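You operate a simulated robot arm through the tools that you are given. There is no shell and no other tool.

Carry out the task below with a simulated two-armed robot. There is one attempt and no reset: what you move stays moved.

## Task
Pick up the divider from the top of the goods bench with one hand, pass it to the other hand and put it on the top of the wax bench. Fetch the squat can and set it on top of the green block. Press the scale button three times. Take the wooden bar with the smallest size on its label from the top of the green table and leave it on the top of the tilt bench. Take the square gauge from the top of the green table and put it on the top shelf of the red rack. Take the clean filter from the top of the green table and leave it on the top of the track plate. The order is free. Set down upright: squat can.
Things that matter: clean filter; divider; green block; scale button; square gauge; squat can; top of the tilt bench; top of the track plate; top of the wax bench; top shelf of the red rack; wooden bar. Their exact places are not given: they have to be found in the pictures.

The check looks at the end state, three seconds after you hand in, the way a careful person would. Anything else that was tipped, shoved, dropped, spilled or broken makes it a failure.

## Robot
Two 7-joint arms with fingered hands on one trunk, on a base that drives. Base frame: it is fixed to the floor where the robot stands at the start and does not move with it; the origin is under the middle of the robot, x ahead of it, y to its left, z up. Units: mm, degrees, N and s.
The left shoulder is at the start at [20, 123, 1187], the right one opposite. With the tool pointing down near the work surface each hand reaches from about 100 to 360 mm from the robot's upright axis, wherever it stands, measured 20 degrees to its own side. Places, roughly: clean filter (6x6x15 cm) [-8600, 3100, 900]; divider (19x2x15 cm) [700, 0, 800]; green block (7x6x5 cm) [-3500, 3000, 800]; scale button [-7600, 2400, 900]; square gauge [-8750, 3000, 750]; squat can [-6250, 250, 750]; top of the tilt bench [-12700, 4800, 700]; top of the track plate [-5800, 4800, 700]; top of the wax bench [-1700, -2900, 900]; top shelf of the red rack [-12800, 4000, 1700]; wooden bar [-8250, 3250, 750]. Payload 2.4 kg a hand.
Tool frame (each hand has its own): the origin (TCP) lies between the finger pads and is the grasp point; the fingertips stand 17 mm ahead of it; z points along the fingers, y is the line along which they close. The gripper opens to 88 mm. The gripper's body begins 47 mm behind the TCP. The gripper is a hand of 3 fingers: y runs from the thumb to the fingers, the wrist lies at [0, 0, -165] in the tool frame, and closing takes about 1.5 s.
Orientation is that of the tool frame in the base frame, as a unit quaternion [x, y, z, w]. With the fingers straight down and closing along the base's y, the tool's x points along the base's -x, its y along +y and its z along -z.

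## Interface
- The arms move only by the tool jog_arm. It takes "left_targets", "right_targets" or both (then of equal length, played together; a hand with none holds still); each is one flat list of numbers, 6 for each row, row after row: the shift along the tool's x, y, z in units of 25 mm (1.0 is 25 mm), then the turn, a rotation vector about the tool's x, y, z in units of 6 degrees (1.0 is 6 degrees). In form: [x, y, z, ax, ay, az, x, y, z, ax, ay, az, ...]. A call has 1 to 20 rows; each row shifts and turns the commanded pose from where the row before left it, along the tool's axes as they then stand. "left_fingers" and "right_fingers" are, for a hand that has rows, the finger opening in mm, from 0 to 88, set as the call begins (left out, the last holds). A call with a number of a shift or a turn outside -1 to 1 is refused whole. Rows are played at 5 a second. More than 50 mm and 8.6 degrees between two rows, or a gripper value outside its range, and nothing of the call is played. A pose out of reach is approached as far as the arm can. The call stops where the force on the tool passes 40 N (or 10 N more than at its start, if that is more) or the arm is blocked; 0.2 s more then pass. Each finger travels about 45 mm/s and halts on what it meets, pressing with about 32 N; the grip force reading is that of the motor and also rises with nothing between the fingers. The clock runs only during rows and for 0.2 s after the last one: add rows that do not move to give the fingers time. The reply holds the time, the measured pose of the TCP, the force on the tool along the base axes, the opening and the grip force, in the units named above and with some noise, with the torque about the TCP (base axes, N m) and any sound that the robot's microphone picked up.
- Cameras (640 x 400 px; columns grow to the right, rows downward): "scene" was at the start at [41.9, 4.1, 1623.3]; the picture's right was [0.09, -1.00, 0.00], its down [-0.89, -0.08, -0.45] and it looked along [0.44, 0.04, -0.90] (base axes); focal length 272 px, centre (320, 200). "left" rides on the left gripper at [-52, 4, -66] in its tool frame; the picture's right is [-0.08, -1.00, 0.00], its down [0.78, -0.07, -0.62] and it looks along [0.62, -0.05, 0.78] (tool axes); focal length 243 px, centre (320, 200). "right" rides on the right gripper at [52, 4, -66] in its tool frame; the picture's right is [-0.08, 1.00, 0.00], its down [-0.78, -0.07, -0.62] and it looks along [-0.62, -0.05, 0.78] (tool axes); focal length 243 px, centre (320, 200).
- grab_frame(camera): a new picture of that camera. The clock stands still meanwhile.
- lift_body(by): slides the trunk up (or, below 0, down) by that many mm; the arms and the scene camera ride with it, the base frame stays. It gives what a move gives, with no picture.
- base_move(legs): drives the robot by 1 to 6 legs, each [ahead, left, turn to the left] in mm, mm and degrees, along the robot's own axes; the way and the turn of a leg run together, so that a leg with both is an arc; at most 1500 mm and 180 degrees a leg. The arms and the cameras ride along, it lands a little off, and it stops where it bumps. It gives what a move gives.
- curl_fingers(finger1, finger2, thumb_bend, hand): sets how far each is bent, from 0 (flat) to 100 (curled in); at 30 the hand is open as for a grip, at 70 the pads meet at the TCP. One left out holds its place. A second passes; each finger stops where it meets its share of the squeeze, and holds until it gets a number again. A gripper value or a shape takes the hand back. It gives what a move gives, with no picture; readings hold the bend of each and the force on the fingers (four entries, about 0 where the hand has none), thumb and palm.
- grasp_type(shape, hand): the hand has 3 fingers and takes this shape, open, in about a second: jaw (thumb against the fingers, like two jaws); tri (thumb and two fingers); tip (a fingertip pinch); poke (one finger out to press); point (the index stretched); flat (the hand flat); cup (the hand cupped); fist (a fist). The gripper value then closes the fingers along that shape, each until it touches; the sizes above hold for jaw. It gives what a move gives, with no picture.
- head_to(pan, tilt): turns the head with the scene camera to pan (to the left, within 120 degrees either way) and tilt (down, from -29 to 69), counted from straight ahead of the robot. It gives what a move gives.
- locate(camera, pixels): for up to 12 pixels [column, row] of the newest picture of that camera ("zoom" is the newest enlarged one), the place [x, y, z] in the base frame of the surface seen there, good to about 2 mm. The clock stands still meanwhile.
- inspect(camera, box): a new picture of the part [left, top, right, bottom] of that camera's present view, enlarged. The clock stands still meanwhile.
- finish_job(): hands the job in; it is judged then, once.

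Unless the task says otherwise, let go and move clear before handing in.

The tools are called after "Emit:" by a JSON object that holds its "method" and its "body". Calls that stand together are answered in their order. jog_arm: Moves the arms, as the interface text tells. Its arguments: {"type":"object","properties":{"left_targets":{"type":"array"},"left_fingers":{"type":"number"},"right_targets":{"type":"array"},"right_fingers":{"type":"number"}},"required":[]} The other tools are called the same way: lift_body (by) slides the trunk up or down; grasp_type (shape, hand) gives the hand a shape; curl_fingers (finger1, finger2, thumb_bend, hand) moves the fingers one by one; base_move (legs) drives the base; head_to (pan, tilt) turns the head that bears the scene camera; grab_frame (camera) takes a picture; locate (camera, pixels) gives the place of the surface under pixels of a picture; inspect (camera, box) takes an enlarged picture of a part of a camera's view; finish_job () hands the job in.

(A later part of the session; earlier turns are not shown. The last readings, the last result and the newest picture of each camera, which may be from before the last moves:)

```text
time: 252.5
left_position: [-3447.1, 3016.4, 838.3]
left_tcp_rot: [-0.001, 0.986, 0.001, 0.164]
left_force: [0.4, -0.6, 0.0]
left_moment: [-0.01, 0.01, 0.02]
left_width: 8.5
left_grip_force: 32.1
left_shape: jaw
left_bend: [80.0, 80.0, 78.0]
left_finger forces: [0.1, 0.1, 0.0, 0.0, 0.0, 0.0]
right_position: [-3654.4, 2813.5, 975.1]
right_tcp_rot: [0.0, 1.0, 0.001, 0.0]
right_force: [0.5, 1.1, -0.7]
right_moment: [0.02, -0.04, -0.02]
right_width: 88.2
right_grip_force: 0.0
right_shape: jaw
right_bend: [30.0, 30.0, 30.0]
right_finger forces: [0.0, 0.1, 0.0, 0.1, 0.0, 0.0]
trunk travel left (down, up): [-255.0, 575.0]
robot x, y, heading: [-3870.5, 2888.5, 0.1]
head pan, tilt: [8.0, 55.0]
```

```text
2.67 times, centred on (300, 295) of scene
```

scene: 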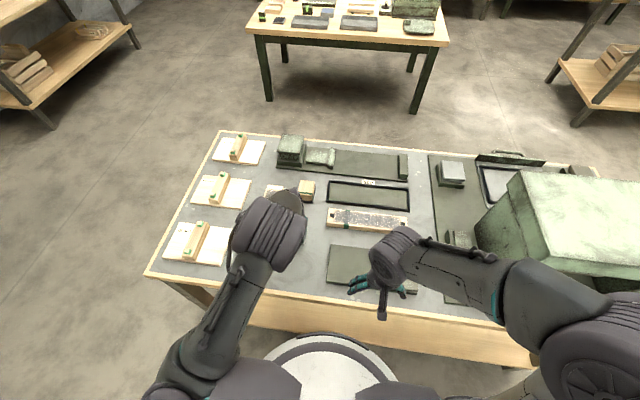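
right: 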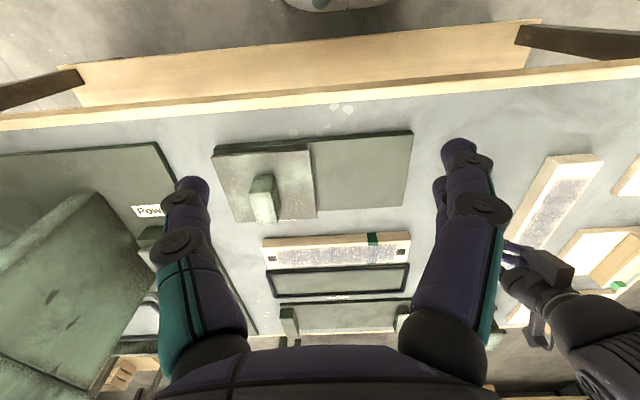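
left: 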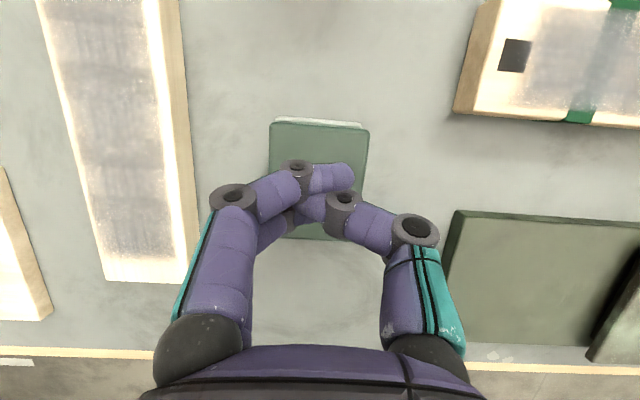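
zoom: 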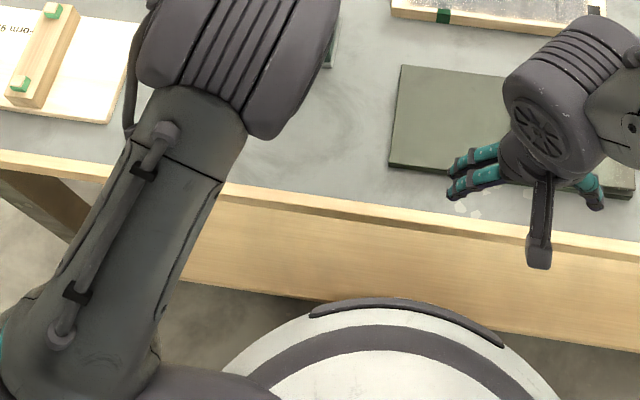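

The can isn't visible; it may lie hidden under the left hand or forearm. I raise the left hand vertically to see.

Emit:
{"method": "jog_arm", "body": {"left_targets": [-0.326, 0, -0.945, 0, 0, 0, -0.326, 0, -0.945, 0, 0, 0, -0.326, 0, -0.945, 0, 0, 0, -0.326, 0, -0.945, 0, 0, 0, -0.326, 0, -0.945, 0, 0, 0, -0.326, 0, -0.945, 0, 0, 0]}}

Emit:
{"method": "grab_frame", "body": {"camera": "left"}}

Emit:
{"method": "grab_frame", "body": {"camera": "scene"}}

```text
time: 253.9
left_position: [-3447.1, 3017.3, 988.6]
left_tcp_rot: [-0.001, 0.987, 0.0, 0.163]
left_force: [0.4, 0.5, 0.3]
left_moment: [-0.01, 0.01, 0.03]
left_width: 8.5
left_grip_force: 32.1
left_shape: jaw
left_bend: [80.0, 80.0, 78.0]
left_finger forces: [0.0, 0.0, 0.0, 0.1, 0.1, 0.0]
right_position: [-3654.4, 2813.2, 973.6]
right_tcp_rot: [0.0, 1.0, 0.0, 0.0]
right_force: [-0.1, -0.1, 0.0]
right_moment: [0.01, -0.01, -0.01]
right_width: 88.1
right_grip_force: 0.0
right_shape: jaw
right_bend: [30.0, 30.0, 30.0]
right_finger forces: [0.0, 0.0, 0.0, 0.0, 0.0, 0.0]
trunk travel left (down, up): [-255.0, 575.0]
robot x, y, heading: [-3874.0, 2887.0, 0.0]
head pan, tilt: [8.0, 55.0]
```

```text
taken
```

left: 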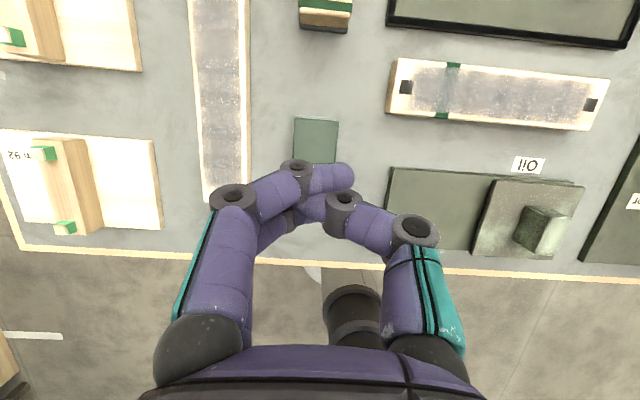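

```text
taken
```

scene: 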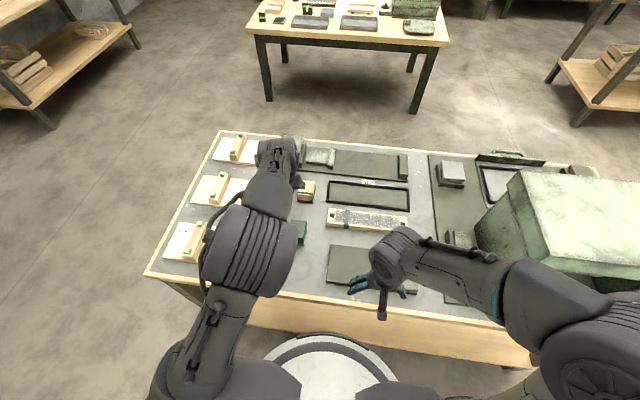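

I open and move the left hand aside to see the table zone behind the block and the floor.

Emit:
{"method": "jog_arm", "body": {"left_targets": [0.5, 1, -0.5, 0, 0, 0, 0.5, 1, -0.5, 0, 0, 0, 0.5, 1, -0.5, 0, 0, 0, 0.5, 1, -0.5, 0, 0, 0], "left_fingers": 88}}

Emit:
{"method": "grab_frame", "body": {"camera": "left"}}

Emit:
{"method": "head_to", "body": {"pan": 20, "tilt": 65}}

Emit:
{"method": "grab_frame", "body": {"camera": "scene"}}

```text
time: 254.9
left_position: [-3510.2, 3117.7, 1018.9]
left_tcp_rot: [0.0, 0.986, 0.0, 0.164]
left_force: [-0.4, -0.5, -0.5]
left_moment: [0.0, 0.02, 0.03]
left_width: 87.8
left_grip_force: 0.0
left_shape: jaw
left_bend: [30.0, 30.0, 30.0]
left_finger forces: [0.0, 0.1, 0.0, 0.1, 0.0, 0.0]
right_position: [-3654.5, 2814.1, 974.3]
right_tcp_rot: [0.0, 1.0, 0.001, 0.0]
right_force: [-0.1, -0.3, 0.3]
right_moment: [0.0, 0.02, 0.02]
right_width: 88.2
right_grip_force: 0.1
right_shape: jaw
right_bend: [30.0, 30.0, 30.0]
right_finger forces: [0.0, 0.1, 0.0, 0.0, 0.1, 0.0]
trunk travel left (down, up): [-255.0, 575.0]
robot x, y, heading: [-3873.2, 2889.2, 0.1]
head pan, tilt: [8.0, 55.0]
```

```text
taken
```

left: 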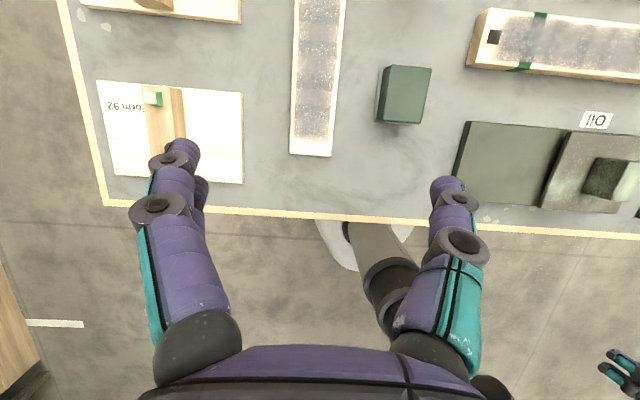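

```text
time: 255.6
left_position: [-3508.9, 3116.6, 1019.3]
left_tcp_rot: [-0.001, 0.986, -0.001, 0.164]
left_force: [-0.9, -0.4, -0.6]
left_moment: [0.0, 0.01, -0.01]
left_width: 87.9
left_grip_force: 0.0
left_shape: jaw
left_bend: [30.0, 30.0, 30.0]
left_finger forces: [0.0, 0.1, 0.0, 0.0, 0.1, 0.1]
right_position: [-3653.7, 2813.2, 973.5]
right_tcp_rot: [0.0, 1.0, 0.0, 0.001]
right_force: [0.7, -0.3, 1.0]
right_moment: [0.0, -0.02, -0.01]
right_width: 87.7
right_grip_force: 0.1
right_shape: jaw
right_bend: [30.0, 30.0, 30.0]
right_finger forces: [0.0, 0.0, 0.1, 0.1, 0.0, 0.1]
trunk travel left (down, up): [-255.0, 575.0]
robot x, y, heading: [-3872.4, 2885.8, 0.0]
head pan, tilt: [20.0, 65.0]
```

```text
taken
```

scene: 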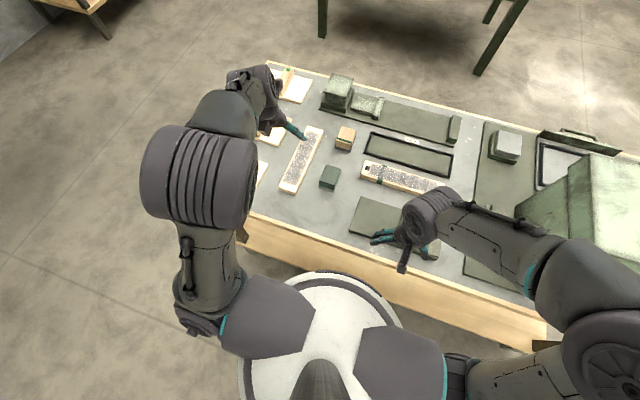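

The can isn't near the block; it probably fell toward the robot to the floor. I search the floor around the base with the head.

Emit:
{"method": "head_to", "body": {"pan": 75, "tilt": 60}}

Emit:
{"method": "grab_frame", "body": {"camera": "scene"}}

Emit:
{"method": "head_to", "body": {"pan": -75, "tilt": 60}}

Emit:
{"method": "grab_frame", "body": {"camera": "scene"}}

```text
time: 256.9
left_position: [-3508.6, 3117.5, 1018.2]
left_tcp_rot: [0.0, 0.987, 0.0, 0.164]
left_force: [-0.5, 0.7, -0.4]
left_moment: [-0.01, 0.0, 0.01]
left_width: 88.0
left_grip_force: 0.1
left_shape: jaw
left_bend: [30.0, 30.0, 30.0]
left_finger forces: [0.1, 0.0, 0.0, 0.1, 0.0, 0.0]
right_position: [-3654.4, 2814.6, 973.7]
right_tcp_rot: [0.0, 1.0, 0.0, 0.0]
right_force: [-0.4, -0.1, -0.2]
right_moment: [0.0, -0.02, 0.01]
right_width: 88.1
right_grip_force: 0.0
right_shape: jaw
right_bend: [30.0, 30.0, 30.0]
right_finger forces: [0.1, 0.0, 0.0, 0.0, 0.1, 0.0]
trunk travel left (down, up): [-255.0, 575.0]
robot x, y, heading: [-3871.6, 2886.6, 0.5]
head pan, tilt: [75.0, 60.0]
```

```text
taken
```

scene: 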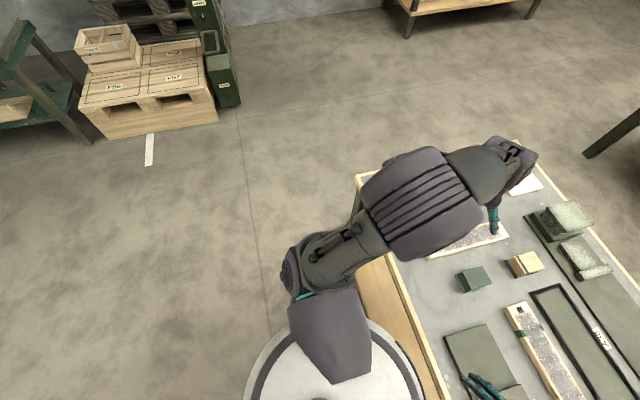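

```text
time: 259.2
left_position: [-3509.5, 3116.4, 1018.9]
left_tcp_rot: [-0.001, 0.986, 0.0, 0.165]
left_force: [0.8, 0.8, -0.7]
left_moment: [0.03, 0.01, 0.0]
left_width: 87.8
left_grip_force: 0.1
left_shape: jaw
left_bend: [30.0, 30.0, 30.0]
left_finger forces: [0.0, 0.0, 0.0, 0.0, 0.0, 0.0]
right_position: [-3654.0, 2813.5, 973.7]
right_tcp_rot: [0.0, 1.0, 0.0, 0.0]
right_force: [-0.4, -1.2, -0.2]
right_moment: [0.01, -0.02, -0.02]
right_width: 87.7
right_grip_force: 0.0
right_shape: jaw
right_bend: [30.0, 30.0, 30.0]
right_finger forces: [0.0, 0.1, 0.0, 0.0, 0.1, 0.0]
trunk travel left (down, up): [-255.0, 575.0]
robot x, y, heading: [-3873.3, 2889.1, 0.2]
head pan, tilt: [-75.0, 60.0]
```

```text
taken
```

scene: 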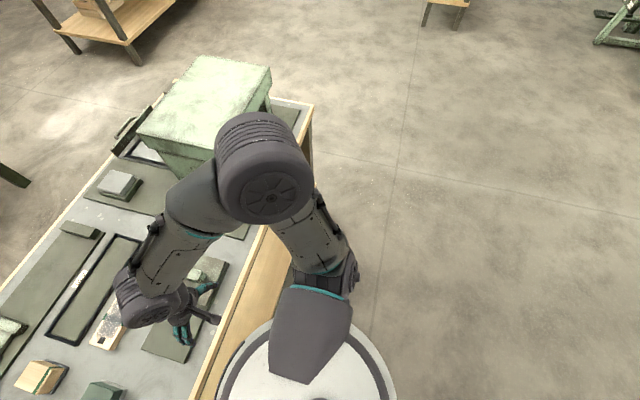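

Emit:
{"method": "locate", "body": {"camera": "scene", "pixels": [[265, 270], [230, 340], [245, 310], [300, 290], [275, 245]]}}

Emit:
{"method": "base_move", "body": {"legs": [[-450, 0, 0]]}}

Emit:
{"method": "head_to", "body": {"pan": 0, "tilt": 60}}

Emit:
{"method": "grab_frame", "body": {"camera": "scene"}}

```text
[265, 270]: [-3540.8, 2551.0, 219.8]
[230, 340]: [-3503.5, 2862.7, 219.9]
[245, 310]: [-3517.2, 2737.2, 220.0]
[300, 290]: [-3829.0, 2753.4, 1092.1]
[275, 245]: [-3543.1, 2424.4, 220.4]
```

```text
time: 261.9
left_position: [-3953.2, 3115.9, 1018.3]
left_tcp_rot: [-0.002, 0.986, 0.0, 0.164]
left_force: [-0.1, 0.4, 0.7]
left_moment: [0.0, 0.04, -0.04]
left_width: 88.1
left_grip_force: 0.1
left_shape: jaw
left_bend: [30.0, 30.0, 30.0]
left_finger forces: [0.0, 0.1, 0.0, 0.0, 0.0, 0.0]
right_position: [-4097.4, 2813.2, 973.7]
right_tcp_rot: [-0.001, 1.0, 0.001, 0.001]
right_force: [0.2, -0.1, -0.7]
right_moment: [0.03, 0.01, 0.04]
right_width: 87.7
right_grip_force: 0.1
right_shape: jaw
right_bend: [30.0, 30.0, 30.0]
right_finger forces: [0.0, 0.0, 0.0, 0.1, 0.1, 0.0]
trunk travel left (down, up): [-255.0, 575.0]
robot x, y, heading: [-4319.8, 2891.6, -0.0]
head pan, tilt: [-75.0, 60.0]
```

```text
time: 263.4
left_position: [-3952.8, 3117.8, 1018.1]
left_tcp_rot: [-0.002, 0.986, 0.0, 0.165]
left_force: [0.1, 0.1, 0.8]
left_moment: [-0.02, 0.02, -0.03]
left_width: 88.3
left_grip_force: 0.1
left_shape: jaw
left_bend: [30.0, 30.0, 30.0]
left_finger forces: [0.1, 0.0, 0.0, 0.0, 0.0, 0.0]
right_position: [-4098.1, 2813.7, 974.1]
right_tcp_rot: [-0.001, 1.0, 0.0, 0.0]
right_force: [0.5, -0.3, -0.2]
right_moment: [0.02, 0.01, 0.01]
right_width: 87.7
right_grip_force: 0.0
right_shape: jaw
right_bend: [30.0, 30.0, 30.0]
right_finger forces: [0.0, 0.0, 0.1, 0.0, 0.0, 0.0]
trunk travel left (down, up): [-255.0, 575.0]
robot x, y, heading: [-4315.0, 2886.9, 0.2]
head pan, tilt: [0.0, 60.0]
```

```text
taken
```

scene: 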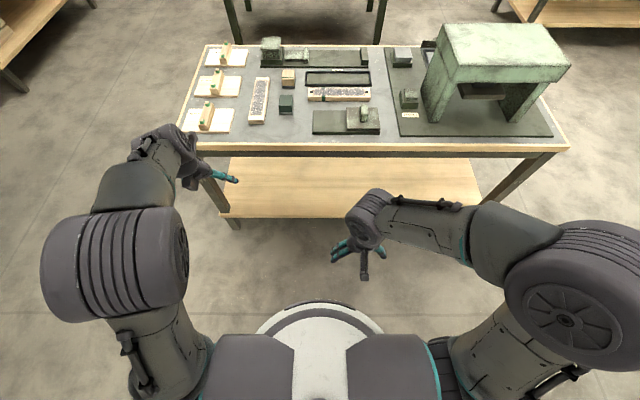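

The floor between the table and the base is empty. I scan wider: the lower shelf, then the floor all around.

Emit:
{"method": "inspect", "body": {"camera": "scene", "box": [150, 130, 550, 300]}}

Emit:
{"method": "head_to", "body": {"pan": 60, "tilt": 40}}

Emit:
{"method": "grab_frame", "body": {"camera": "scene"}}

Emit:
{"method": "head_to", "body": {"pan": -60, "tilt": 40}}

Emit:
{"method": "grab_frame", "body": {"camera": "scene"}}

Emit:
{"method": "grab_frame", "body": {"camera": "left"}}

Emit:
{"method": "grab_frame", "body": {"camera": "right"}}

```text
1.60 times, centred on (350, 215) of scene
```

zoom: 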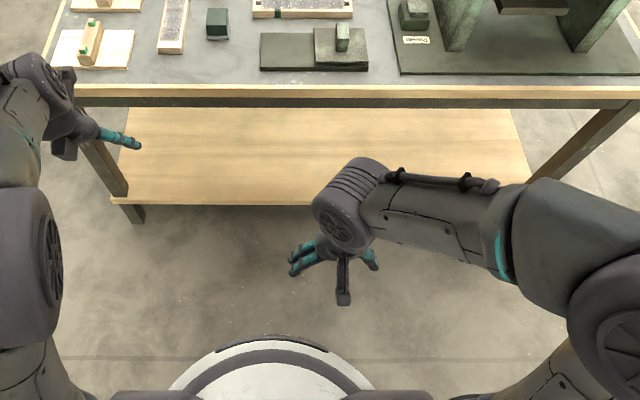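

```text
time: 264.7
left_position: [-3953.6, 3118.7, 1018.5]
left_tcp_rot: [-0.002, 0.986, 0.0, 0.164]
left_force: [0.3, 0.1, -0.2]
left_moment: [0.01, 0.0, 0.03]
left_width: 87.8
left_grip_force: 0.0
left_shape: jaw
left_bend: [30.0, 30.0, 30.0]
left_finger forces: [0.1, 0.0, 0.0, 0.0, 0.0, 0.1]
right_position: [-4097.5, 2812.7, 973.4]
right_tcp_rot: [-0.002, 1.0, 0.0, 0.0]
right_force: [-0.2, 0.4, -0.2]
right_moment: [0.04, 0.0, 0.01]
right_width: 87.8
right_grip_force: 0.0
right_shape: jaw
right_bend: [30.0, 30.0, 30.0]
right_finger forces: [0.0, 0.0, 0.0, 0.0, 0.0, 0.1]
trunk travel left (down, up): [-255.0, 575.0]
robot x, y, heading: [-4316.2, 2890.2, 0.2]
head pan, tilt: [60.0, 40.0]
```

```text
taken
```

scene: 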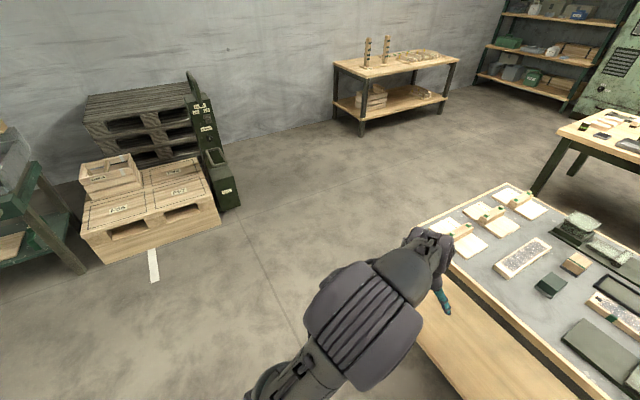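

```text
time: 266.7
left_position: [-3953.5, 3117.2, 1017.7]
left_tcp_rot: [-0.002, 0.986, 0.0, 0.164]
left_force: [0.0, 0.2, -0.6]
left_moment: [0.01, 0.0, 0.03]
left_width: 88.1
left_grip_force: 0.0
left_shape: jaw
left_bend: [30.0, 30.0, 30.0]
left_finger forces: [0.1, 0.1, 0.0, 0.0, 0.0, 0.0]
right_position: [-4097.9, 2813.1, 973.1]
right_tcp_rot: [-0.002, 1.0, 0.0, 0.0]
right_force: [-0.3, 0.4, -0.2]
right_moment: [0.0, 0.02, 0.01]
right_width: 87.7
right_grip_force: 0.0
right_shape: jaw
right_bend: [30.0, 30.0, 30.0]
right_finger forces: [0.0, 0.1, 0.0, 0.1, 0.1, 0.0]
trunk travel left (down, up): [-255.0, 575.0]
robot x, y, heading: [-4317.7, 2887.3, 0.4]
head pan, tilt: [-60.0, 40.0]
```

```text
taken
```

scene: 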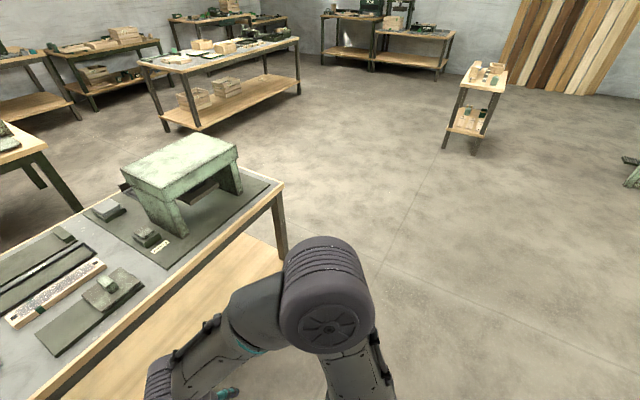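

```text
taken
```

left: 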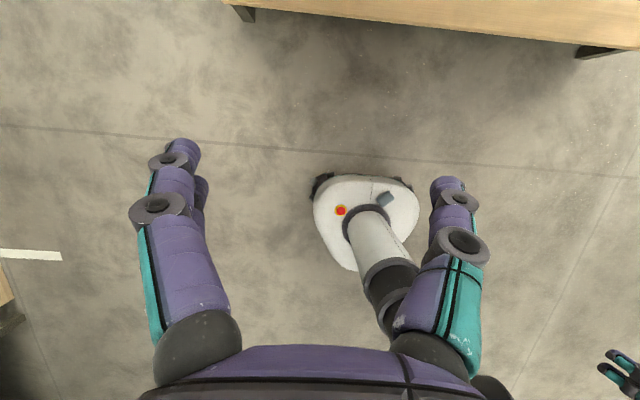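

```text
taken
```

right: 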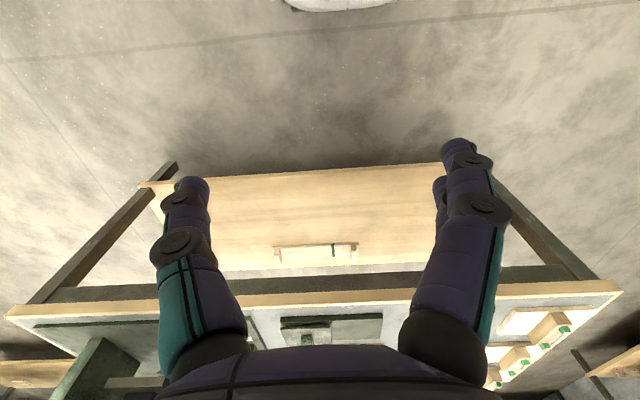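

In the left picture a grey‑blue object lies on the robot's own white base at (386,199) – the can! I zoom in.

Emit:
{"method": "inspect", "body": {"camera": "left", "box": [300, 160, 440, 280]}}

Emit:
{"method": "locate", "body": {"camera": "left", "pixels": [[386, 199], [381, 196], [391, 203], [386, 193], [386, 206], [375, 205], [398, 195], [340, 211], [405, 190], [330, 190]]}}

```text
3.33 times, centred on (370, 220) of left
```

zoom: 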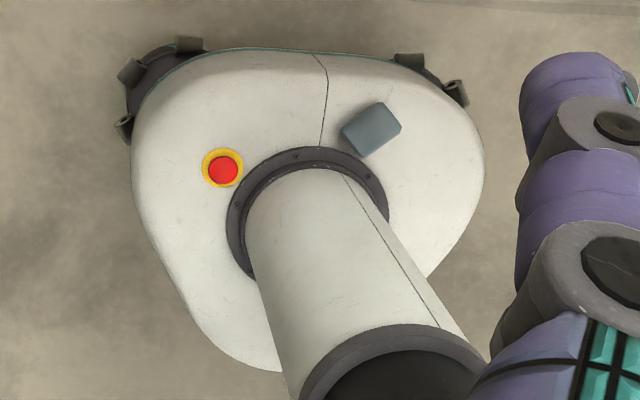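

```text
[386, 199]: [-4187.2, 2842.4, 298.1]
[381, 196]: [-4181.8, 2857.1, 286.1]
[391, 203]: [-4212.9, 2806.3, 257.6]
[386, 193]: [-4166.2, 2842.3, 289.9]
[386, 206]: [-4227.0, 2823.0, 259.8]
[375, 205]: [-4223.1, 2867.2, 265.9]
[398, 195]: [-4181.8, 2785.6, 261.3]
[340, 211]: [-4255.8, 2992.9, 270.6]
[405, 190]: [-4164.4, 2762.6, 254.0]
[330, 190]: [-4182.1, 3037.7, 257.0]
```

The can lies on its side on the base top, robot‑relative about 130 mm ahead and 47 mm right, z 260–298. I measure its outline closely.

Emit:
{"method": "inspect", "body": {"camera": "left", "box": [365, 180, 405, 215]}}

```text
11.43 times, centred on (385, 198) of left
```

zoom: 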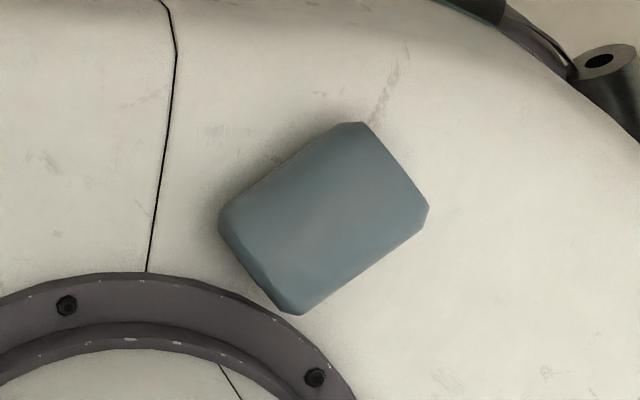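

Emit:
{"method": "locate", "body": {"camera": "zoom", "pixels": [[225, 215], [290, 308], [360, 128], [422, 215], [290, 180], [360, 255], [325, 215], [255, 260], [395, 170], [150, 270], [210, 280], [450, 300]]}}

```text
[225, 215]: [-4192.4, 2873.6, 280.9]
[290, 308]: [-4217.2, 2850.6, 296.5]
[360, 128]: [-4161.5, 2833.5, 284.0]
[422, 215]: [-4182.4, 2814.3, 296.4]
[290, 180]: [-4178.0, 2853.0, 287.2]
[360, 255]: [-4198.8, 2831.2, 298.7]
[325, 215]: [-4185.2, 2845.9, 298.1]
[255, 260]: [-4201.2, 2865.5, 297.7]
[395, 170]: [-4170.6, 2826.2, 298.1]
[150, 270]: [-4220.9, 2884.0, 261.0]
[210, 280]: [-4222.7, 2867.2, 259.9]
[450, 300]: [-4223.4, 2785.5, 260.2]
```

The can's axis runs (0.61, −0.79) with centre (−4186, 2846), z≈280. I need to know which end bears the "Oil" label, so I lower the trunk a little and bring the left wrist camera round to look at its left end.

Emit:
{"method": "lift_body", "body": {"by": -105}}

Emit:
{"method": "jog_arm", "body": {"left_targets": [0, 0, 0, 0, 0.79, 0, 0, 0, 0, 0, 0.79, 0, 0, 0, 0, 0, 0.79, 0, 0, 0, 0, 0, 0.79, 0, 0, 0, 0, 0, 0, -1, 0, 0, 0, 0, 0, -1, 0, 0, 0, 0, 0, -1, 0, 0, 0, 0, 0, -1, 0, 0, 0, 0, 0, -1, 0, 0, 0, 0, 0, -1, 0, 0, 0, 0, 0, -1, 0, 0, 0, 0, 0, -1, 0, 0, 0, 0, 0, -1, 0, 0, 0, 0, 0, -1, 0, 0, 0, 0, 0, -1, 0, 0, 0, 0, 0, -1, 0, 0, 0, 0, 0, -1, 0, 0, 0, 0, 0, -1, 0, 0, 0, 0, 0, -1]}}

Emit:
{"method": "jog_arm", "body": {"left_targets": [0.2, 0.58, 0.95, 0, 0, 0, 0.2, 0.58, 0.95, 0, 0, 0, 0.2, 0.58, 0.95, 0, 0, 0, 0.2, 0.58, 0.95, 0, 0, 0, 0.2, 0.58, 0.95, 0, 0, 0, 0.2, 0.58, 0.95, 0, 0, 0, 0.2, 0.58, 0.95, 0, 0, 0, 0.2, 0.58, 0.95, 0, 0, 0]}}

Emit:
{"method": "grab_frame", "body": {"camera": "left"}}

```text
time: 268.1
left_position: [-3954.1, 3116.5, 914.4]
left_tcp_rot: [-0.001, 0.986, 0.0, 0.164]
left_force: [0.2, -0.6, -0.1]
left_moment: [0.03, 0.0, -0.01]
left_width: 88.0
left_grip_force: 0.1
left_shape: jaw
left_bend: [30.0, 30.0, 30.0]
left_finger forces: [0.1, 0.1, 0.0, 0.1, 0.0, 0.1]
right_position: [-4098.5, 2813.0, 868.6]
right_tcp_rot: [-0.002, 1.0, 0.001, 0.0]
right_force: [0.5, 0.5, -0.6]
right_moment: [0.02, 0.01, 0.05]
right_width: 87.9
right_grip_force: 0.2
right_shape: jaw
right_bend: [30.0, 30.0, 30.0]
right_finger forces: [0.0, 0.0, 0.0, 0.1, 0.0, 0.1]
trunk travel left (down, up): [-150.0, 680.0]
robot x, y, heading: [-4314.1, 2886.2, 0.3]
head pan, tilt: [-60.0, 40.0]
```

```text
time: 272.1
left_position: [-3954.2, 3116.9, 912.9]
left_tcp_rot: [0.709, -0.705, -0.001, 0.001]
left_force: [-0.4, 0.6, 0.1]
left_moment: [0.0, -0.01, 0.03]
left_width: 87.9
left_grip_force: 0.0
left_shape: jaw
left_bend: [30.0, 30.0, 30.0]
left_finger forces: [0.0, 0.0, 0.1, 0.1, 0.0, 0.0]
right_position: [-4096.9, 2812.9, 866.5]
right_tcp_rot: [-0.002, 1.0, 0.0, 0.0]
right_force: [-0.1, 0.3, 0.4]
right_moment: [-0.03, 0.03, 0.0]
right_width: 88.0
right_grip_force: 0.0
right_shape: jaw
right_bend: [30.0, 30.0, 30.0]
right_finger forces: [0.1, 0.1, 0.0, 0.1, 0.0, 0.0]
trunk travel left (down, up): [-150.0, 680.0]
robot x, y, heading: [-4317.9, 2886.5, 0.2]
head pan, tilt: [-60.0, 40.0]
```

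```text
time: 273.9
left_position: [-4072.3, 3077.2, 722.2]
left_tcp_rot: [0.708, -0.706, -0.001, 0.001]
left_force: [-0.1, -0.6, 0.9]
left_moment: [0.01, 0.0, -0.06]
left_width: 88.0
left_grip_force: 0.1
left_shape: jaw
left_bend: [30.0, 30.0, 30.0]
left_finger forces: [0.1, 0.0, 0.0, 0.1, 0.0, 0.0]
right_position: [-4097.1, 2812.8, 869.3]
right_tcp_rot: [-0.002, 1.0, 0.0, 0.0]
right_force: [0.4, -0.9, 1.0]
right_moment: [-0.02, 0.02, -0.01]
right_width: 87.6
right_grip_force: 0.1
right_shape: jaw
right_bend: [30.0, 30.0, 30.0]
right_finger forces: [0.0, 0.0, 0.0, 0.0, 0.0, 0.0]
trunk travel left (down, up): [-150.0, 680.0]
robot x, y, heading: [-4311.7, 2883.7, 0.3]
head pan, tilt: [-60.0, 40.0]
```

```text
taken
```

left: 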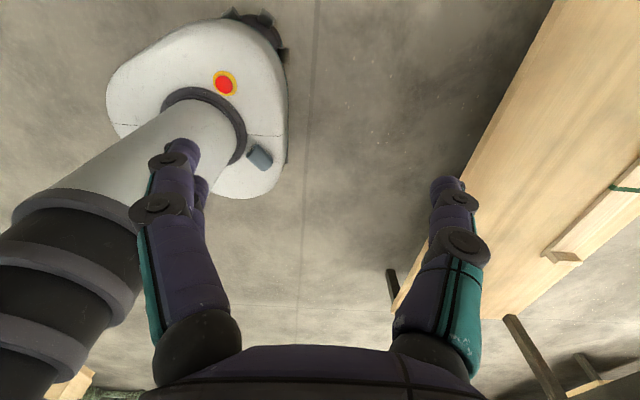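

Emit:
{"method": "inspect", "body": {"camera": "left", "box": [235, 135, 285, 180]}}

```text
8.89 times, centred on (260, 158) of left
```

zoom: 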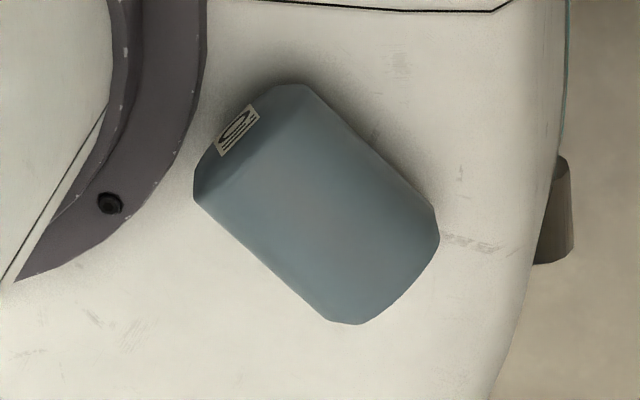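

Emit:
{"method": "locate", "body": {"camera": "zoom", "pixels": [[240, 130], [230, 160], [290, 100], [390, 270], [350, 315], [430, 220], [310, 200], [110, 200], [210, 190]]}}

```text
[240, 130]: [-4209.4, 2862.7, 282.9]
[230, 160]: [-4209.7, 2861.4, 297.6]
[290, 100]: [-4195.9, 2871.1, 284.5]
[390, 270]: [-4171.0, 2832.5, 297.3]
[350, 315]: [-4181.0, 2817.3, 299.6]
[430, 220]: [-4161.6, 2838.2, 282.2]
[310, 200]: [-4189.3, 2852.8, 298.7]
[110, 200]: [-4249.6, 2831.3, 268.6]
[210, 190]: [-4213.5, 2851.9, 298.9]
```

The "Oil" label is on the end near the column (−4209, 2863), i.e. pointing (−0.65, 0.76). To end with the label up when the hand is later pitched forward, the right hand must grip with its tool x toward the other end, i.e. turned −128°. I test whether the right wrist can turn that far.

Emit:
{"method": "jog_arm", "body": {"left_targets": [0, 0, -1, 0, 0, 0, 0, 0, -1, 0, 0, 0, 0, 0, -1, 0, 0, 0, 0, -1, -1, 0, 0, 0, 0, -1, -1, 0, 0, 0, 0, -1, -1, 0, 0, 0, 0, -1, 0, 0, 0, 0, 0, -1, 0, 0, 0, 0, 0, 0, 0, 0, 0, 0, 0, 0, 0, 0, 0, 0, 0, 0, 0, 0, 0, 0, 0, 0, 0, 0, 0, 0, 0, 0, 0, 0, 0, 0, 0, 0, 0, 0, 0, 0, 0, 0, 0, 0, 0, 0, 0, 0, 0, 0, 0, 0], "right_targets": [0, 0, 0, 0, 0, -1, 0, 0, 0, 0, 0, -1, 0, 0, 0, 0, 0, -1, 0, 0, 0, 0, 0, -1, 0, 0, 0, 0, 0, -1, 0, 0, 0, 0, 0, -1, 0, 0, 0, 0, 0, -1, 0, 0, 0, 0, 0, -1, 0, 0, 0, 0, 0, -1, 0, 0, 0, 0, 0, -1, 0, 0, 0, 0, 0, -1, 0, 0, 0, 0, 0, -1, 0, 0, 0, 0, 0, -1, 0, 0, 0, 0, 0, -1, 0, 0, 0, 0, 0, -1, 0, 0, 0, 0, 0, -1]}}

Emit:
{"method": "jog_arm", "body": {"right_targets": [0, 0, 0, 0, 0, -1, 0, 0, 0, 0, 0, -1, 0, 0, 0, 0, 0, -1, 0, 0, 0, 0, 0, -1, 0, 0, 0, 0, 0, -1]}}

```text
time: 277.2
left_position: [-3943.3, 3077.9, 872.4]
left_tcp_rot: [0.708, -0.706, -0.001, 0.001]
left_force: [0.2, -0.1, 1.1]
left_moment: [-0.01, -0.02, 0.0]
left_width: 88.3
left_grip_force: 0.0
left_shape: jaw
left_bend: [30.0, 30.0, 30.0]
left_finger forces: [0.0, 0.0, 0.0, 0.0, 0.1, 0.0]
right_position: [-4096.5, 2811.3, 868.0]
right_tcp_rot: [0.744, -0.668, 0.0, 0.0]
right_force: [0.7, -0.8, 0.0]
right_moment: [0.0, -0.04, -0.02]
right_width: 87.8
right_grip_force: 0.1
right_shape: jaw
right_bend: [30.0, 30.0, 30.0]
right_finger forces: [0.1, 0.0, 0.0, 0.0, 0.0, 0.0]
trunk travel left (down, up): [-150.0, 680.0]
robot x, y, heading: [-4315.9, 2885.5, 0.3]
head pan, tilt: [-60.0, 40.0]
```

```text
time: 278.4
left_position: [-3945.4, 3076.7, 873.3]
left_tcp_rot: [0.709, -0.705, -0.001, 0.001]
left_force: [0.5, -0.4, -0.1]
left_moment: [-0.03, -0.01, -0.01]
left_width: 88.1
left_grip_force: 0.0
left_shape: jaw
left_bend: [30.0, 30.0, 30.0]
left_finger forces: [0.0, 0.0, 0.1, 0.1, 0.0, 0.1]
right_position: [-4097.8, 2812.8, 869.0]
right_tcp_rot: [0.893, -0.451, -0.001, 0.0]
right_force: [-0.9, -0.3, -1.4]
right_moment: [0.0, 0.01, 0.03]
right_width: 88.1
right_grip_force: 0.0
right_shape: jaw
right_bend: [30.0, 30.0, 30.0]
right_finger forces: [0.1, 0.0, 0.1, 0.0, 0.0, 0.0]
trunk travel left (down, up): [-150.0, 680.0]
robot x, y, heading: [-4314.7, 2884.0, 0.4]
head pan, tilt: [-60.0, 40.0]
```

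The right hand turned to −126° without trouble (tool x toward −53.5°, can axis ≈ −50°). I lower the trunk fully and bring the right hand over the can.

Emit:
{"method": "lift_body", "body": {"by": -150}}

Emit:
{"method": "jog_arm", "body": {"right_targets": [-0.62, 0.44, 0.5, 0, 0, -0.15, -0.62, 0.44, 0.5, 0, 0, -0.15, -0.62, 0.44, 0.5, 0, 0, -0.15, -0.62, 0.44, 0.5, 0, 0, -0.15, -0.62, 0.44, 0.5, 0, 0, 0]}}

Emit:
{"method": "grab_frame", "body": {"camera": "right"}}

Emit:
{"method": "grab_frame", "body": {"camera": "left"}}

```text
time: 280.2
left_position: [-3944.2, 3076.7, 723.6]
left_tcp_rot: [0.708, -0.706, -0.001, 0.001]
left_force: [-0.3, -0.2, -0.4]
left_moment: [-0.01, 0.0, -0.05]
left_width: 88.2
left_grip_force: 0.1
left_shape: jaw
left_bend: [30.0, 30.0, 30.0]
left_finger forces: [0.0, 0.0, 0.0, 0.0, 0.1, 0.0]
right_position: [-4095.8, 2812.5, 718.0]
right_tcp_rot: [0.892, -0.452, 0.0, 0.0]
right_force: [-0.3, -0.2, -0.1]
right_moment: [0.03, 0.02, 0.0]
right_width: 87.8
right_grip_force: 0.0
right_shape: jaw
right_bend: [30.0, 30.0, 30.0]
right_finger forces: [0.1, 0.0, 0.1, 0.0, 0.0, 0.0]
trunk travel left (down, up): [0.0, 830.0]
robot x, y, heading: [-4312.6, 2887.0, 0.2]
head pan, tilt: [-60.0, 40.0]
```

```text
time: 281.4
left_position: [-3944.0, 3076.4, 723.4]
left_tcp_rot: [0.708, -0.706, -0.001, 0.0]
left_force: [0.2, -0.1, 0.0]
left_moment: [0.0, 0.0, -0.01]
left_width: 88.0
left_grip_force: 0.0
left_shape: jaw
left_bend: [30.0, 30.0, 30.0]
left_finger forces: [0.0, 0.0, 0.0, 0.0, 0.1, 0.1]
right_position: [-4170.7, 2852.9, 662.5]
right_tcp_rot: [0.9, -0.436, 0.006, -0.007]
right_force: [-0.7, 0.2, 0.1]
right_moment: [0.04, 0.01, 0.0]
right_width: 87.9
right_grip_force: 0.1
right_shape: jaw
right_bend: [30.0, 30.0, 30.0]
right_finger forces: [0.0, 0.0, 0.0, 0.1, 0.0, 0.0]
right hand out of reach, approached as far as the arm can: row 4, 5
trunk travel left (down, up): [0.0, 830.0]
robot x, y, heading: [-4316.5, 2885.7, 0.3]
head pan, tilt: [-60.0, 40.0]
```

```text
taken
```

right: 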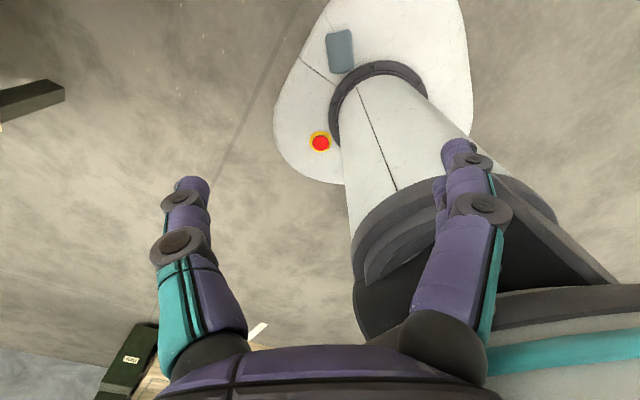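

```text
taken
```

left: 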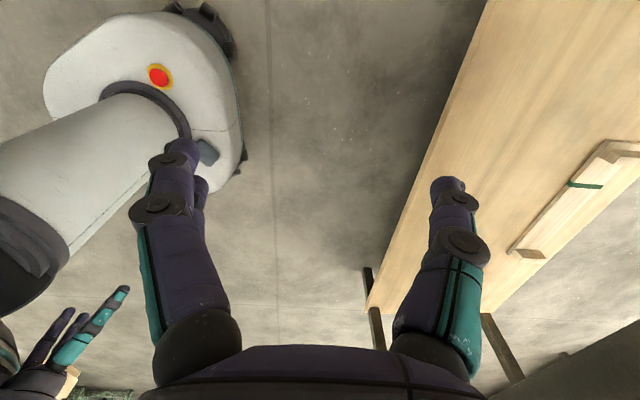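

The hand stopped at (−4171, 2853, 662): too folded at that height. I descend first and then correct sideways.

Emit:
{"method": "jog_arm", "body": {"right_targets": [0, 0, 1, 0, 0, 0, 0, 0, 1, 0, 0, 0, 0, 0, 1, 0, 0, 0, 0, 0, 1, 0, 0, 0, 0, 0, 1, 0, 0, 0, 0, 0, 1, 0, 0, 0]}}

Emit:
{"method": "grab_frame", "body": {"camera": "right"}}

```text
time: 282.8
left_position: [-3944.4, 3075.3, 722.8]
left_tcp_rot: [0.708, -0.706, -0.001, 0.001]
left_force: [-0.7, 0.4, -0.7]
left_moment: [-0.02, 0.01, 0.01]
left_width: 88.0
left_grip_force: 0.0
left_shape: jaw
left_bend: [30.0, 30.0, 30.0]
left_finger forces: [0.0, 0.1, 0.0, 0.1, 0.0, 0.0]
right_position: [-4179.8, 2854.5, 508.8]
right_tcp_rot: [0.907, -0.422, -0.001, 0.001]
right_force: [-0.1, -0.1, 0.4]
right_moment: [0.02, 0.0, 0.01]
right_width: 87.7
right_grip_force: 0.1
right_shape: jaw
right_bend: [30.0, 30.0, 30.0]
right_finger forces: [0.0, 0.0, 0.0, 0.0, 0.1, 0.0]
right hand out of reach, approached as far as the arm can: row 1
trunk travel left (down, up): [0.0, 830.0]
robot x, y, heading: [-4314.6, 2886.0, 0.1]
head pan, tilt: [-60.0, 40.0]
```

```text
taken
```

right: 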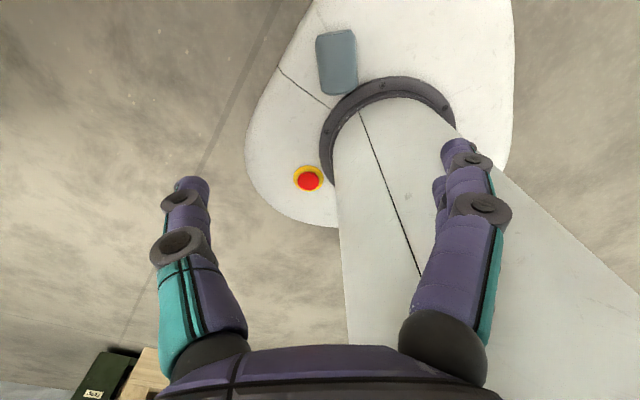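

The hand is at (−4180, 2855, 509) and the can shows at (337,62), slightly right of the finger mid‑line. I shift 13 mm and descend further to about z 385.

Emit:
{"method": "jog_arm", "body": {"right_targets": [0.15, 0.54, 0.5, 0, 0, 0, 0, 0, 0.9, 0, 0, 0, 0, 0, 0.9, 0, 0, 0, 0, 0, 0.9, 0, 0, 0, 0, 0, 0.9, 0, 0, 0, 0, 0, 0.9, 0, 0, 0]}}

Emit:
{"method": "grab_frame", "body": {"camera": "right"}}

Emit:
{"method": "grab_frame", "body": {"camera": "left"}}

```text
time: 284.2
left_position: [-3944.8, 3076.1, 723.2]
left_tcp_rot: [0.708, -0.706, -0.001, 0.0]
left_force: [-0.2, -0.1, 0.8]
left_moment: [-0.03, -0.02, -0.01]
left_width: 88.1
left_grip_force: 0.0
left_shape: jaw
left_bend: [30.0, 30.0, 30.0]
left_finger forces: [0.0, 0.1, 0.1, 0.0, 0.0, 0.0]
right_position: [-4185.0, 2845.2, 383.2]
right_tcp_rot: [0.906, -0.424, 0.0, 0.0]
right_force: [-0.1, 0.4, -0.3]
right_moment: [0.02, 0.0, -0.01]
right_width: 87.9
right_grip_force: 0.1
right_shape: jaw
right_bend: [30.0, 30.0, 30.0]
right_finger forces: [0.0, 0.0, 0.1, 0.1, 0.0, 0.1]
trunk travel left (down, up): [0.0, 830.0]
robot x, y, heading: [-4316.2, 2886.8, -0.0]
head pan, tilt: [-60.0, 40.0]
```

```text
taken
```

right: 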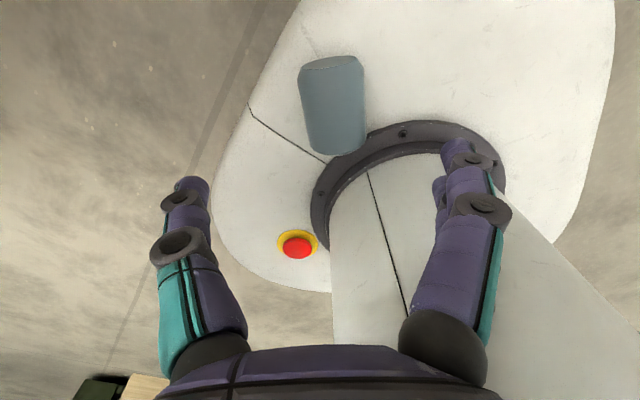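

```text
taken
```

left: 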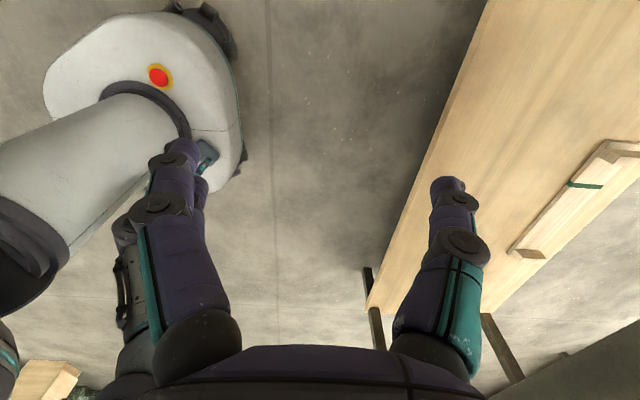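

Emit:
{"method": "locate", "body": {"camera": "right", "pixels": [[332, 80], [335, 105], [338, 135], [306, 105], [362, 105], [312, 150], [360, 145], [330, 60], [300, 190], [390, 150]]}}

```text
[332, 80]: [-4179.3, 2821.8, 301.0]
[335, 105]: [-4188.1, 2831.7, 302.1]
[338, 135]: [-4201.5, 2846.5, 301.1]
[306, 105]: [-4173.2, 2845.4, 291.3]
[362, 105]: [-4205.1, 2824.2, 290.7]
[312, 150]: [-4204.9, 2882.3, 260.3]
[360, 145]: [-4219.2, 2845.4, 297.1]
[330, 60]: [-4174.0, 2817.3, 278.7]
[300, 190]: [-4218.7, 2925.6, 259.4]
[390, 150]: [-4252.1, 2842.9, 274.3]
```

From the right camera the can's axis passes (−4189, 2835) with centre ≈ (−4193, 2839). I shift 10 mm along tool y and descend close to it.

Emit:
{"method": "jog_arm", "body": {"right_targets": [0, 0.4, 0, 0, 0, 0, 0, 0, 0.8, 0, 0, 0, 0, 0, 0.8, 0, 0, 0, 0, 0, 0.8, 0, 0, 0]}}

Emit:
{"method": "grab_frame", "body": {"camera": "right"}}

Emit:
{"method": "locate", "body": {"camera": "right", "pixels": [[325, 100], [290, 110], [360, 110], [325, 60], [325, 140], [325, 170], [410, 200]]}}

```text
time: 285.2
left_position: [-3944.0, 3076.4, 723.6]
left_tcp_rot: [0.709, -0.706, -0.001, 0.0]
left_force: [-0.4, -0.1, -0.3]
left_moment: [0.0, -0.05, 0.01]
left_width: 88.0
left_grip_force: 0.0
left_shape: jaw
left_bend: [30.0, 30.0, 30.0]
left_finger forces: [0.1, 0.0, 0.0, 0.0, 0.0, 0.0]
right_position: [-4194.1, 2836.6, 323.3]
right_tcp_rot: [0.906, -0.423, 0.0, 0.001]
right_force: [0.1, -0.2, 1.1]
right_moment: [0.01, -0.02, 0.01]
right_width: 87.8
right_grip_force: 0.0
right_shape: jaw
right_bend: [30.0, 30.0, 30.0]
right_finger forces: [0.0, 0.0, 0.0, 0.1, 0.0, 0.1]
trunk travel left (down, up): [0.0, 830.0]
robot x, y, heading: [-4319.0, 2886.4, 0.0]
head pan, tilt: [-60.0, 40.0]
```

```text
taken
```

right: 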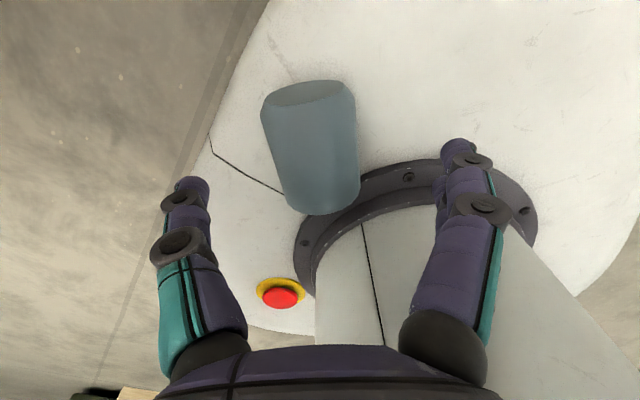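

```text
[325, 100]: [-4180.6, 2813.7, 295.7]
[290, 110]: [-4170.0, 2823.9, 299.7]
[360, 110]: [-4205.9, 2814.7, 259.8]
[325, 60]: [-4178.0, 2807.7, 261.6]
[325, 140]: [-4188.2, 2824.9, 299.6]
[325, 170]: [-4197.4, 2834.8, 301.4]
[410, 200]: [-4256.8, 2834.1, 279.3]
```

Emit:
{"method": "inspect", "body": {"camera": "right", "box": [230, 60, 390, 230]}}

Emit:
{"method": "locate", "body": {"camera": "right", "pixels": [[270, 125], [352, 125], [281, 165], [355, 165], [290, 195], [356, 190], [270, 105], [350, 95], [310, 95], [312, 125], [318, 165], [323, 200]]}}

```text
2.35 times, centred on (310, 145) of right
```

zoom: 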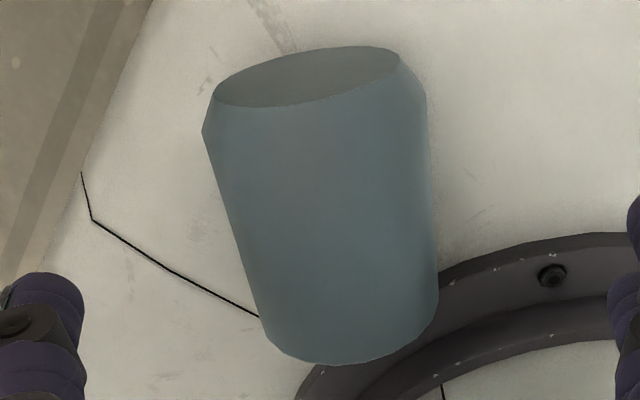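

```text
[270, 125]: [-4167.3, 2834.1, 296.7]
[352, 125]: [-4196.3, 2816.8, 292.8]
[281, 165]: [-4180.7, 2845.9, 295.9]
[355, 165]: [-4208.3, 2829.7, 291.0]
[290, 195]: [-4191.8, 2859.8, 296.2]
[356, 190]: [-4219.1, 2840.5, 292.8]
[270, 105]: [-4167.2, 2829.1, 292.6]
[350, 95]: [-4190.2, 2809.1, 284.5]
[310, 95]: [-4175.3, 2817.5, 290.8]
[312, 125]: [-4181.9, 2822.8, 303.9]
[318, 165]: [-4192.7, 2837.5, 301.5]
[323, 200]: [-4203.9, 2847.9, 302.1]
```

The axis angle is about −46° and the hand is centred ((−4194, 2837)). I turn 4° more and descend to z≈283.

Emit:
{"method": "jog_arm", "body": {"right_targets": [0, 0, 0.5, 0, 0, -0.65, 0, 0, 0.6, 0, 0, 0, 0, 0, 0.5, 0, 0, 0]}}

Emit:
{"method": "grab_frame", "body": {"camera": "right"}}

```text
time: 286.0
left_position: [-3943.9, 3076.8, 723.3]
left_tcp_rot: [0.708, -0.706, 0.0, 0.001]
left_force: [0.5, 0.1, 0.0]
left_moment: [-0.02, 0.01, -0.01]
left_width: 88.2
left_grip_force: 0.0
left_shape: jaw
left_bend: [30.0, 30.0, 30.0]
left_finger forces: [0.0, 0.1, 0.0, 0.0, 0.1, 0.0]
right_position: [-4193.5, 2836.5, 285.2]
right_tcp_rot: [0.92, -0.392, 0.0, 0.001]
right_force: [-0.7, 0.7, 0.5]
right_moment: [-0.02, -0.02, -0.02]
right_width: 87.7
right_grip_force: 0.1
right_shape: jaw
right_bend: [30.0, 30.0, 30.0]
right_finger forces: [0.0, 0.1, 0.1, 0.0, 0.1, 0.0]
trunk travel left (down, up): [0.0, 830.0]
robot x, y, heading: [-4315.9, 2887.7, 0.2]
head pan, tilt: [-60.0, 40.0]
```

```text
taken
```

right: 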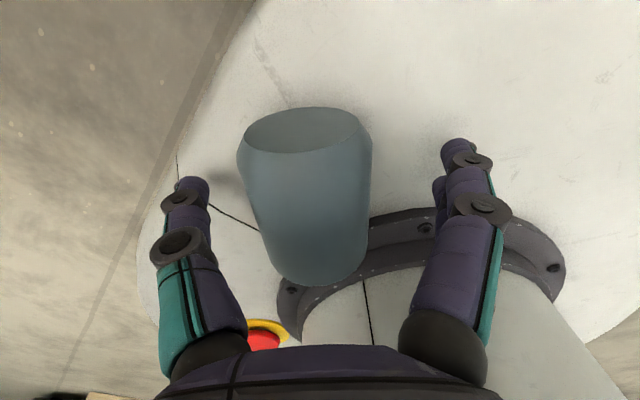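

The TCP (pixel 320,200) lies on the can's middle. I close the right hand.

Emit:
{"method": "jog_arm", "body": {"right_targets": [0, 0, 0, 0, 0, 0, 0, 0, 0, 0, 0, 0, 0, 0, 0, 0, 0, 0, 0, 0, 0, 0, 0, 0, 0, 0, 0, 0, 0, 0, 0, 0, 0, 0, 0, 0, 0, 0, 0, 0, 0, 0, 0, 0, 0, 0, 0, 0], "right_fingers": 10}}

Emit:
{"method": "grab_frame", "body": {"camera": "right"}}

```text
time: 287.8
left_position: [-3944.9, 3076.8, 723.9]
left_tcp_rot: [0.708, -0.706, 0.0, 0.001]
left_force: [-0.4, 0.6, -0.5]
left_moment: [-0.01, 0.0, 0.03]
left_width: 88.2
left_grip_force: 0.1
left_shape: jaw
left_bend: [30.0, 30.0, 30.0]
left_finger forces: [0.0, 0.0, 0.0, 0.0, 0.0, 0.0]
right_position: [-4193.1, 2835.4, 285.1]
right_tcp_rot: [0.92, -0.393, 0.0, 0.0]
right_force: [-0.1, -0.4, -1.3]
right_moment: [-0.02, 0.0, -0.04]
right_width: 31.1
right_grip_force: 32.0
right_shape: jaw
right_bend: [73.0, 73.0, 72.0]
right_finger forces: [14.2, 14.3, 0.1, 0.0, 28.6, 0.1]
trunk travel left (down, up): [0.0, 830.0]
robot x, y, heading: [-4313.8, 2886.4, 0.1]
head pan, tilt: [-60.0, 40.0]
```

```text
taken
```

right: 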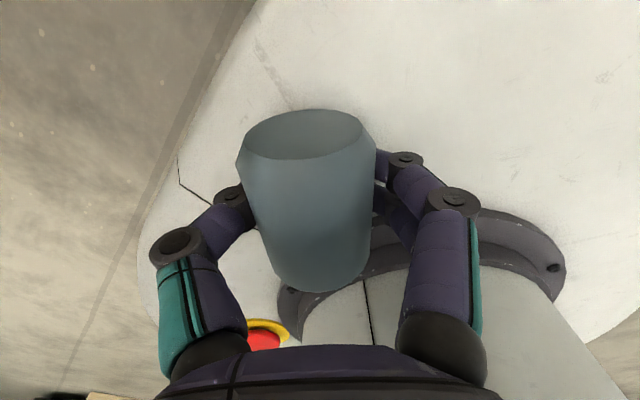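

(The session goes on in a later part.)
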